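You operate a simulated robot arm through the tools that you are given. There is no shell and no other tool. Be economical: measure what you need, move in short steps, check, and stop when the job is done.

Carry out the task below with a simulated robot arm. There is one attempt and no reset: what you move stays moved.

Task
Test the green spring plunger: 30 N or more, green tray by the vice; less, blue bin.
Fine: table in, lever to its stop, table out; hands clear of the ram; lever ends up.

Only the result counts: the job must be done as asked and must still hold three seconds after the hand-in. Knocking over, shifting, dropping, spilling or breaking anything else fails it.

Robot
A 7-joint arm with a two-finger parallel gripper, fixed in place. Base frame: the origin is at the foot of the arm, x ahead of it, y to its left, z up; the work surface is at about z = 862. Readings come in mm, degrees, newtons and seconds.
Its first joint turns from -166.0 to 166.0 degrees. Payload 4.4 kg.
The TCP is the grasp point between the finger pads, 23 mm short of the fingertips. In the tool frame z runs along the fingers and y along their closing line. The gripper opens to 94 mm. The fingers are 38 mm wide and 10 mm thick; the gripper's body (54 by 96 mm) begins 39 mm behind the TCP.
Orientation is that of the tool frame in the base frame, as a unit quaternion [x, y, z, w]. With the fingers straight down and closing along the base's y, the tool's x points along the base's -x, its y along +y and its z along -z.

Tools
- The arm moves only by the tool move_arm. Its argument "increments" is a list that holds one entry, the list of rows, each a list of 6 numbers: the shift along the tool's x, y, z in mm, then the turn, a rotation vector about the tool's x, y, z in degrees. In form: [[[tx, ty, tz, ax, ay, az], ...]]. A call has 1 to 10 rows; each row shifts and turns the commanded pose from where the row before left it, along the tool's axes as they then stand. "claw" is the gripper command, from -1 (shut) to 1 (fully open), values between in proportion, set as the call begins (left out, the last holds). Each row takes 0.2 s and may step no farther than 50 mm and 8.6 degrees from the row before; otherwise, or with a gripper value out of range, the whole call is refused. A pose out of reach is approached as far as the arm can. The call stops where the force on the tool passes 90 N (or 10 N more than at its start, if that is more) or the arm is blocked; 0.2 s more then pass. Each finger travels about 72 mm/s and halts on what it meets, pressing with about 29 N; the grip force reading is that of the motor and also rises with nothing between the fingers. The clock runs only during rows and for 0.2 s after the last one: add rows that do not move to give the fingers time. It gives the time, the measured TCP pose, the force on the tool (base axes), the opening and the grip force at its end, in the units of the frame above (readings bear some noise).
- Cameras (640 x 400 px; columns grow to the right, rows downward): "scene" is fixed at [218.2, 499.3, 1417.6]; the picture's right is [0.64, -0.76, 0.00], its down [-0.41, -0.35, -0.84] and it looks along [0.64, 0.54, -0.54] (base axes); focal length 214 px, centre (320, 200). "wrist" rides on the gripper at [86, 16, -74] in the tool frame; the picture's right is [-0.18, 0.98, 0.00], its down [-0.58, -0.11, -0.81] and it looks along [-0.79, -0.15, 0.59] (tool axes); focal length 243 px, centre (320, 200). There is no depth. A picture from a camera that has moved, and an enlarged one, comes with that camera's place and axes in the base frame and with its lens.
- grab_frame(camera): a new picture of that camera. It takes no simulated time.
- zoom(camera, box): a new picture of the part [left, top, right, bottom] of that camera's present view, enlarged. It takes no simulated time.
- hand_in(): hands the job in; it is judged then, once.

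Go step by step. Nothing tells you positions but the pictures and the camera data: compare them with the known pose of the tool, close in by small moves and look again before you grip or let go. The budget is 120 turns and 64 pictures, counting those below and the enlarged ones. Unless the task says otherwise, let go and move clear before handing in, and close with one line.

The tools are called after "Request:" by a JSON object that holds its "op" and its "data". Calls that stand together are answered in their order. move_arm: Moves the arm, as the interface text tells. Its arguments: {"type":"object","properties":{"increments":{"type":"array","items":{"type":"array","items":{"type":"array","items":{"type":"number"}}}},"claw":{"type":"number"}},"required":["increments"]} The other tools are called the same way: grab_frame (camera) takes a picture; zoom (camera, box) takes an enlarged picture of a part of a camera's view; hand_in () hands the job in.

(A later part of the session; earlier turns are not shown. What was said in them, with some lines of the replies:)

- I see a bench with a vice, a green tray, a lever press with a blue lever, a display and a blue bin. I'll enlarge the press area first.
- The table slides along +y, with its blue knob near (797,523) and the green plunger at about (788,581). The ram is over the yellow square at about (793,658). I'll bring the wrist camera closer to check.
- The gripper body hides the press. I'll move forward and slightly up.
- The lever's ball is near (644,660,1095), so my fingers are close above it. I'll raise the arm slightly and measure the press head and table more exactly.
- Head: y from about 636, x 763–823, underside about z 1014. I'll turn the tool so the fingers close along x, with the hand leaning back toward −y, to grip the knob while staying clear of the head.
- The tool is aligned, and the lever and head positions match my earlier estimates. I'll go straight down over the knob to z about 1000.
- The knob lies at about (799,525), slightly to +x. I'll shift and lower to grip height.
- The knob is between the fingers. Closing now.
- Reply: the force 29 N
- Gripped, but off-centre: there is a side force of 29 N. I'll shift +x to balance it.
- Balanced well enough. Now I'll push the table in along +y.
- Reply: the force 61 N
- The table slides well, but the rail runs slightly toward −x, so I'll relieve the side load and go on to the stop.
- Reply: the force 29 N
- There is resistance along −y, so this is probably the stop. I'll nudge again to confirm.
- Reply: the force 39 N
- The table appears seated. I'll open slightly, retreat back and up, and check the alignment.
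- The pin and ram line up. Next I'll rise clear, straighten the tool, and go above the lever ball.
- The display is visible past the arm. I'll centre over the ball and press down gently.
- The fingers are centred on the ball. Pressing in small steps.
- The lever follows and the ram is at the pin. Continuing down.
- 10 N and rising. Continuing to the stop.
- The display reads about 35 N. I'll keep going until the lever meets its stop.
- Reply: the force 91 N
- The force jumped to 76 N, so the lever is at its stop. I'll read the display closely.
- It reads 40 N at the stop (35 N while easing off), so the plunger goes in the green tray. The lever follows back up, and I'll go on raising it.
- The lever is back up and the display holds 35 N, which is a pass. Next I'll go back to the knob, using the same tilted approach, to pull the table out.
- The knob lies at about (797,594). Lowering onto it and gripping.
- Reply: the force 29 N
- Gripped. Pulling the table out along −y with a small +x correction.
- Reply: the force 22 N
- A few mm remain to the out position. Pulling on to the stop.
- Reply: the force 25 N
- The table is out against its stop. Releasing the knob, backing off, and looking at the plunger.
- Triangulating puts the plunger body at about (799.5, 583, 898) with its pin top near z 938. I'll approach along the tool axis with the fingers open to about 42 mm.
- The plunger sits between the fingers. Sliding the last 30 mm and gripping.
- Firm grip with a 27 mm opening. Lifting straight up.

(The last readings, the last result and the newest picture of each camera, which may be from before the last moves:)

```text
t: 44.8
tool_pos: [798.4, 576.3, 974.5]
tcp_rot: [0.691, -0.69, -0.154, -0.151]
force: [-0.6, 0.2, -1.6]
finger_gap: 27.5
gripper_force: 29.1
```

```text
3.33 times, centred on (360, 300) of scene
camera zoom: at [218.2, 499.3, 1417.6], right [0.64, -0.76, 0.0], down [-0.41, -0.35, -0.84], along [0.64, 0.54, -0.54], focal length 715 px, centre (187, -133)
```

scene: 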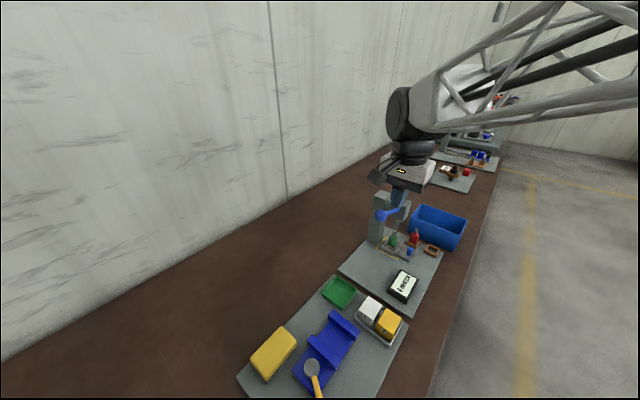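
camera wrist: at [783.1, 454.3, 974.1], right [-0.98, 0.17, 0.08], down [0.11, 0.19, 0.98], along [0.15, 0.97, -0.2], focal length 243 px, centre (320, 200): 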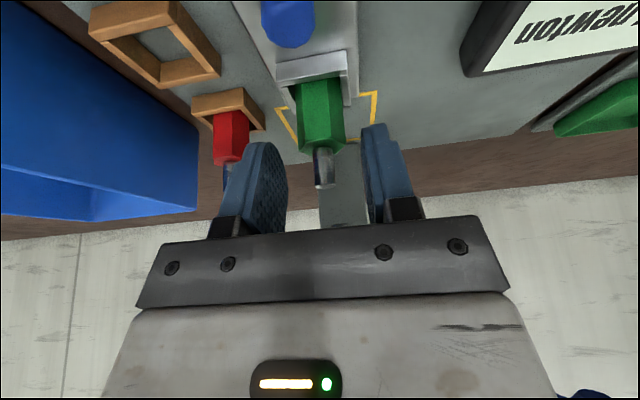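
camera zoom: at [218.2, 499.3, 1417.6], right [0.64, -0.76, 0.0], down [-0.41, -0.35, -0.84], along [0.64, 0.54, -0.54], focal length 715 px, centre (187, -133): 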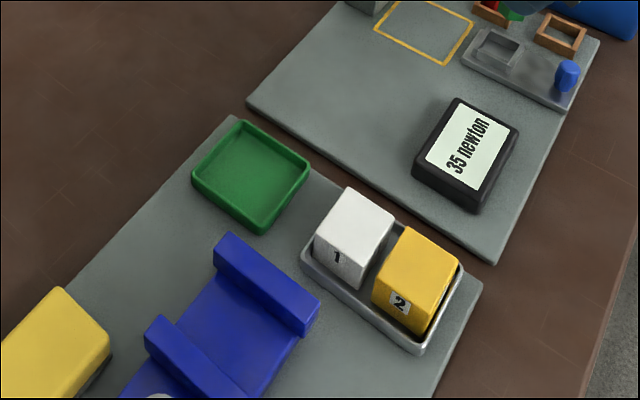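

The plunger is out, and the tray centre is near (527,692). I'll carry it upright at the same tilt, going −x at safe height, then turn the lean about the vertical toward −x so the camera stays clear of the cubes.

Request:
{"op": "move_arm", "data": {"increments": [[[-16, 0, -34.5, 0, 0, 0], [-16, 0, -34.5, 0, 0, 0], [0, 40, 0, 0, 0, 0], [0, 40, 0, 0, 0, 0], [0, 40, 0, 0, 0, 0], [0, 40, 0, 0, 0, 0], [0, 40, 0, 0, 0, 0], [0, 40, 0, 0, 0, 0], [0, 37, 0, 0, 0, 0]]]}}

Request:
{"op": "move_arm", "data": {"increments": [[[0, 0, 0, 3.6, 0, 7.7], [0, 0, 0, 3.6, 0, 7.7], [0, 0, 0, 3.6, 0, 7.7], [0, 0, 0, 3.6, 0, 7.7], [0, 0, 0, 3.6, 0, 7.7], [0, 0, 0, 3.6, 0, 7.7], [0, 0, 0, 3.6, 0, 7.7], [0, 0, 0, 3.6, 0, 7.7], [0, 0, 0, 3.6, 0, 7.7], [0, 0, 0, 3.6, 0, 7.7]]]}}

Request:
{"op": "move_arm", "data": {"increments": [[[0, 0, 0, 2.1, 0, 4.5], [0, 0, 0, 0, 0, 0]]]}}

Request:
{"op": "grab_frame", "data": {"camera": "scene"}}

```text
t: 46.8
tool_pos: [521.7, 576.8, 1049.8]
tcp_rot: [-0.69, 0.691, 0.153, 0.152]
force: [-0.3, 0.3, -1.0]
finger_gap: 27.1
gripper_force: 29.4
```

```text
t: 49.0
tool_pos: [521.7, 576.1, 1051.6]
tcp_rot: [-0.041, 0.975, 0.009, 0.217]
force: [-0.2, 0.3, -1.4]
finger_gap: 27.0
gripper_force: 29.2
```

```text
t: 49.6
tool_pos: [522.5, 577.3, 1051.8]
tcp_rot: [0.0, 0.976, -0.001, 0.217]
force: [0.1, -0.5, -1.6]
finger_gap: 27.2
gripper_force: 28.8
```

```text
25 pictures are left
```

scene: 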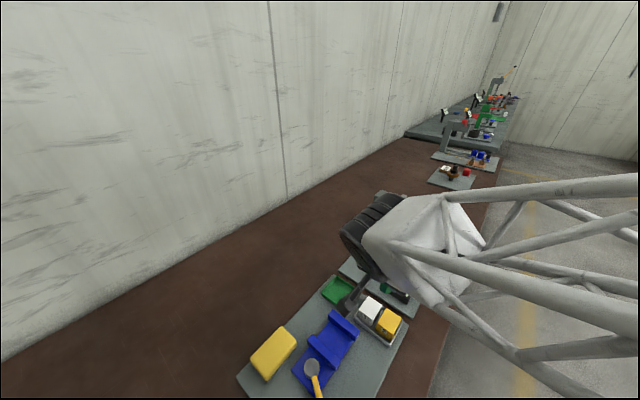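

The orientation is right. Moving +y over the tray.

Request:
{"op": "move_arm", "data": {"increments": [[[0, 38, 0, 0, 0, 0], [0, 38, 0, 0, 0, 0], [0, 38.5, 0, 0, 0, 0]]]}}

Request:
{"op": "grab_frame", "data": {"camera": "wrist"}}

Request:
{"op": "zoom", "data": {"camera": "scene", "box": [290, 200, 430, 340]}}

```text
t: 50.4
tool_pos: [520.0, 693.4, 1051.9]
tcp_rot: [0.0, 0.976, 0.001, 0.217]
force: [-0.1, 1.0, -1.6]
finger_gap: 27.0
gripper_force: 28.9
```

```text
24 pictures are left
camera wrist: at [410.2, 709.6, 1083.7], right [0.17, 0.98, 0.08], down [0.18, -0.11, 0.98], along [0.97, -0.15, -0.2], focal length 243 px, centre (320, 200)
```

wrist: 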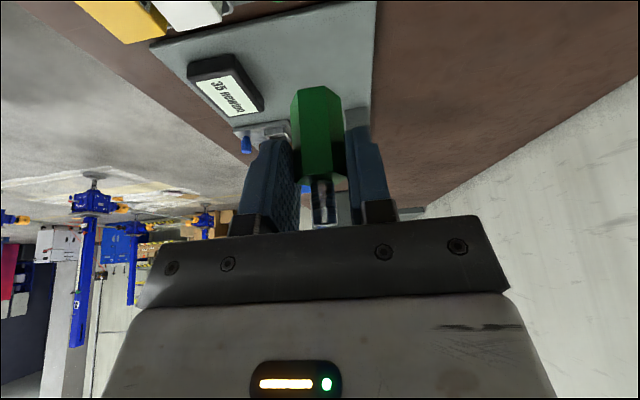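

```text
2.86 times, centred on (360, 270) of scene
camera zoom: at [218.2, 499.3, 1417.6], right [0.64, -0.76, 0.0], down [-0.41, -0.35, -0.84], along [0.64, 0.54, -0.54], focal length 613 px, centre (206, 0)
```

zoom: 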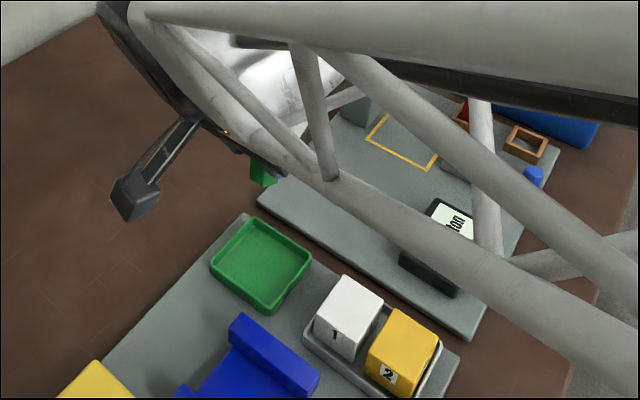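

Descending toward the tray, then checking the view.

Request:
{"op": "move_arm", "data": {"increments": [[[14, 0, 30, 0, 0, 0], [14, 0, 30, 0, 0, 0], [12, 0, 26, 0, 0, 0]]]}}

Request:
{"op": "grab_frame", "data": {"camera": "wrist"}}

Request:
{"op": "zoom", "data": {"camera": "scene", "box": [290, 220, 400, 330]}}

```text
t: 51.2
tool_pos: [522.1, 692.7, 956.2]
tcp_rot: [0.0, 0.976, 0.0, 0.217]
force: [-0.2, 0.2, -1.9]
finger_gap: 26.8
gripper_force: 29.3
```

```text
22 pictures are left
camera wrist: at [411.8, 707.7, 986.6], right [0.17, 0.98, 0.08], down [0.18, -0.11, 0.98], along [0.97, -0.15, -0.2], focal length 243 px, centre (320, 200)
```

wrist: 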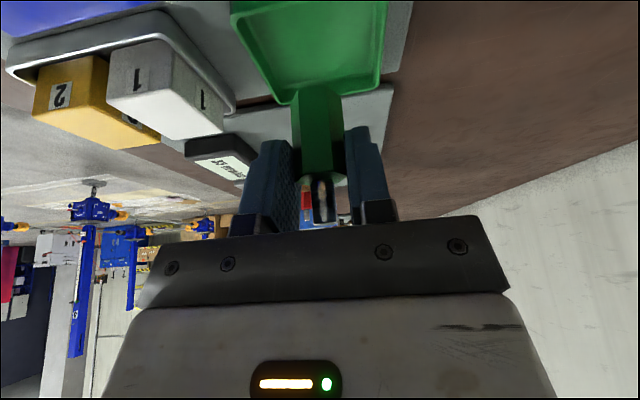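

```text
3.64 times, centred on (345, 275) of scene
camera zoom: at [218.2, 499.3, 1417.6], right [0.64, -0.76, 0.0], down [-0.41, -0.35, -0.84], along [0.64, 0.54, -0.54], focal length 780 px, centre (229, -73)
```

zoom: 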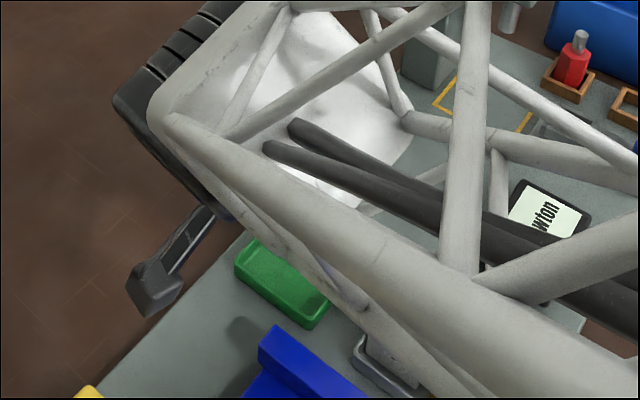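

The plunger is over the tray centre, near (528,695). I'll lower in small steps until contact.

Request:
{"op": "move_arm", "data": {"increments": [[[7.4, 1, 15.9, 0, 0, 0], [7.4, 1, 15.9, 0, 0, 0], [1.27, 0, 2.72, 0, 0, 0], [1.27, 0, 2.72, 0, 0, 0]]]}}

Request:
{"op": "grab_frame", "data": {"camera": "wrist"}}

```text
t: 52.2
tool_pos: [522.0, 693.2, 914.9]
tcp_rot: [-0.001, 0.976, -0.001, 0.217]
force: [0.3, 0.3, -1.6]
finger_gap: 26.7
gripper_force: 28.8
```

```text
20 pictures are left
camera wrist: at [411.6, 709.5, 946.3], right [0.17, 0.98, 0.08], down [0.19, -0.11, 0.98], along [0.97, -0.15, -0.2], focal length 243 px, centre (320, 200)
```

wrist: 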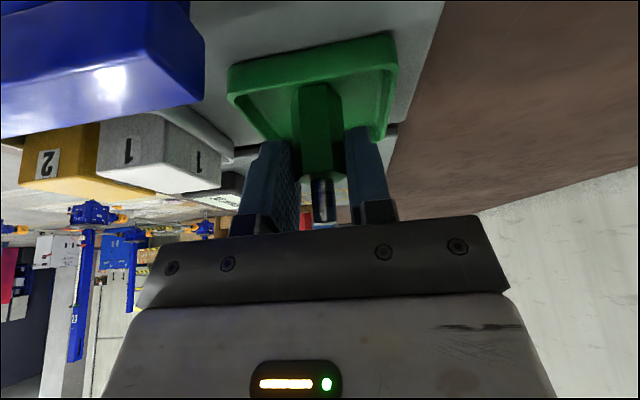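

Request:
{"op": "move_arm", "data": {"increments": [[[0.85, 0, 1.8, 0, 0, 0], [0.85, 0, 1.8, 0, 0, 0]]]}}

Request:
{"op": "move_arm", "data": {"increments": [[[0.64, 0, 1.36, 0, 0, 0], [0.64, 0, 1.36, 0, 0, 0]]]}}

```text
t: 52.8
tool_pos: [521.6, 693.9, 914.3]
tcp_rot: [-0.001, 0.976, 0.001, 0.218]
force: [-1.3, -5.7, 23.8]
finger_gap: 27.0
gripper_force: 29.5
```

```text
t: 53.4
tool_pos: [522.7, 693.2, 908.0]
tcp_rot: [0.0, 0.976, -0.001, 0.217]
force: [1.5, 4.8, 11.0]
finger_gap: 27.1
gripper_force: 28.8
```

It made contact and the plunger rests on the tray floor. I'll open slightly and check before withdrawing.

Request:
{"op": "move_arm", "data": {"increments": [[[0, 0, 0, 0, 0, 0], [0, 0, 0, 0, 0, 0]]], "claw": -0.22}}

Request:
{"op": "zoom", "data": {"camera": "wrist", "box": [200, 20, 440, 240]}}

```text
t: 54.0
tool_pos: [522.9, 692.7, 908.9]
tcp_rot: [-0.001, 0.976, -0.001, 0.216]
force: [0.7, -0.1, 0.4]
finger_gap: 36.6
gripper_force: 0.1
```

```text
1.82 times, centred on (320, 130) of wrist
camera zoom: at [412.0, 708.6, 939.9], right [0.17, 0.98, 0.08], down [0.19, -0.11, 0.98], along [0.97, -0.15, -0.2], focal length 441 px, centre (320, 327)
```

zoom: 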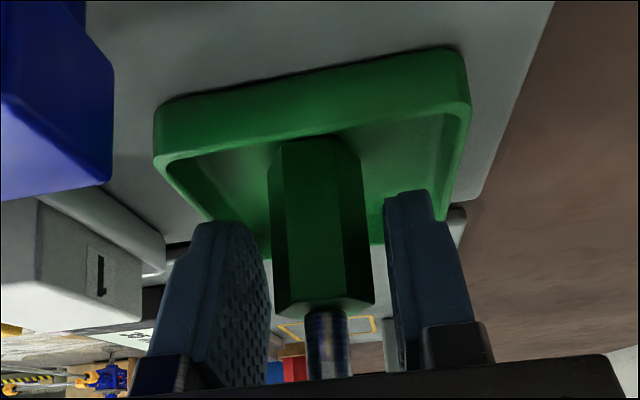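

It stands upright in the tray. Withdrawing along the tool axis.

Request:
{"op": "move_arm", "data": {"increments": [[[0, 0, -15, 0, 0, 0], [0, 0, -25, 0, 0, 0], [0, 0, -40, 0, 0, 0], [-15, 0, -40, 0, 0, 0], [-20, 0, -43, 0, 0, 0], [-20, 0, -43, 0, 0, 0]]]}}

Request:
{"op": "grab_frame", "data": {"camera": "scene"}}

Request:
{"op": "grab_frame", "data": {"camera": "wrist"}}

```text
t: 55.4
tool_pos: [485.4, 690.9, 1115.9]
tcp_rot: [0.0, 0.976, -0.001, 0.216]
force: [0.0, -0.3, 0.4]
finger_gap: 36.7
gripper_force: 0.0
```

```text
18 pictures are left
```

scene: 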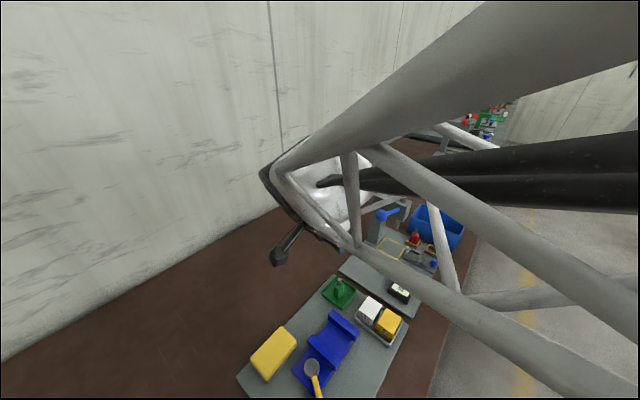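

```text
17 pictures are left
camera wrist: at [374.8, 706.9, 1147.3], right [0.17, 0.98, 0.08], down [0.19, -0.11, 0.98], along [0.97, -0.15, -0.2], focal length 243 px, centre (320, 200)
```

wrist: 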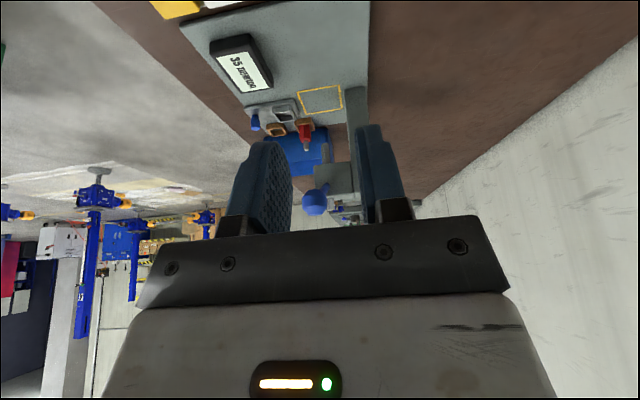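

The plunger is in the tray, and the lever looks up. One last close check.

Request:
{"op": "zoom", "data": {"camera": "scene", "box": [300, 190, 460, 310]}}

```text
3.33 times, centred on (380, 250) of scene
camera zoom: at [218.2, 499.3, 1417.6], right [0.64, -0.76, 0.0], down [-0.41, -0.35, -0.84], along [0.64, 0.54, -0.54], focal length 715 px, centre (120, 33)
```

zoom: 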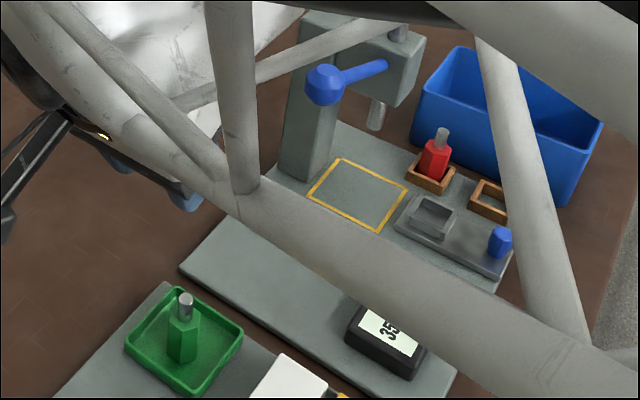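

The plunger stands upright in the green tray, the table is out, the lever is up, and nothing else looks moved. Handing in.

Request:
{"op": "hand_in", "data": {}}

```text
The job is handed in.
```

The green plunger tested above 30 N (40 N at the lever's stop, 35 N held on the display afterwards), so I stood it in the green tray by the vice, with the table out and the lever up.
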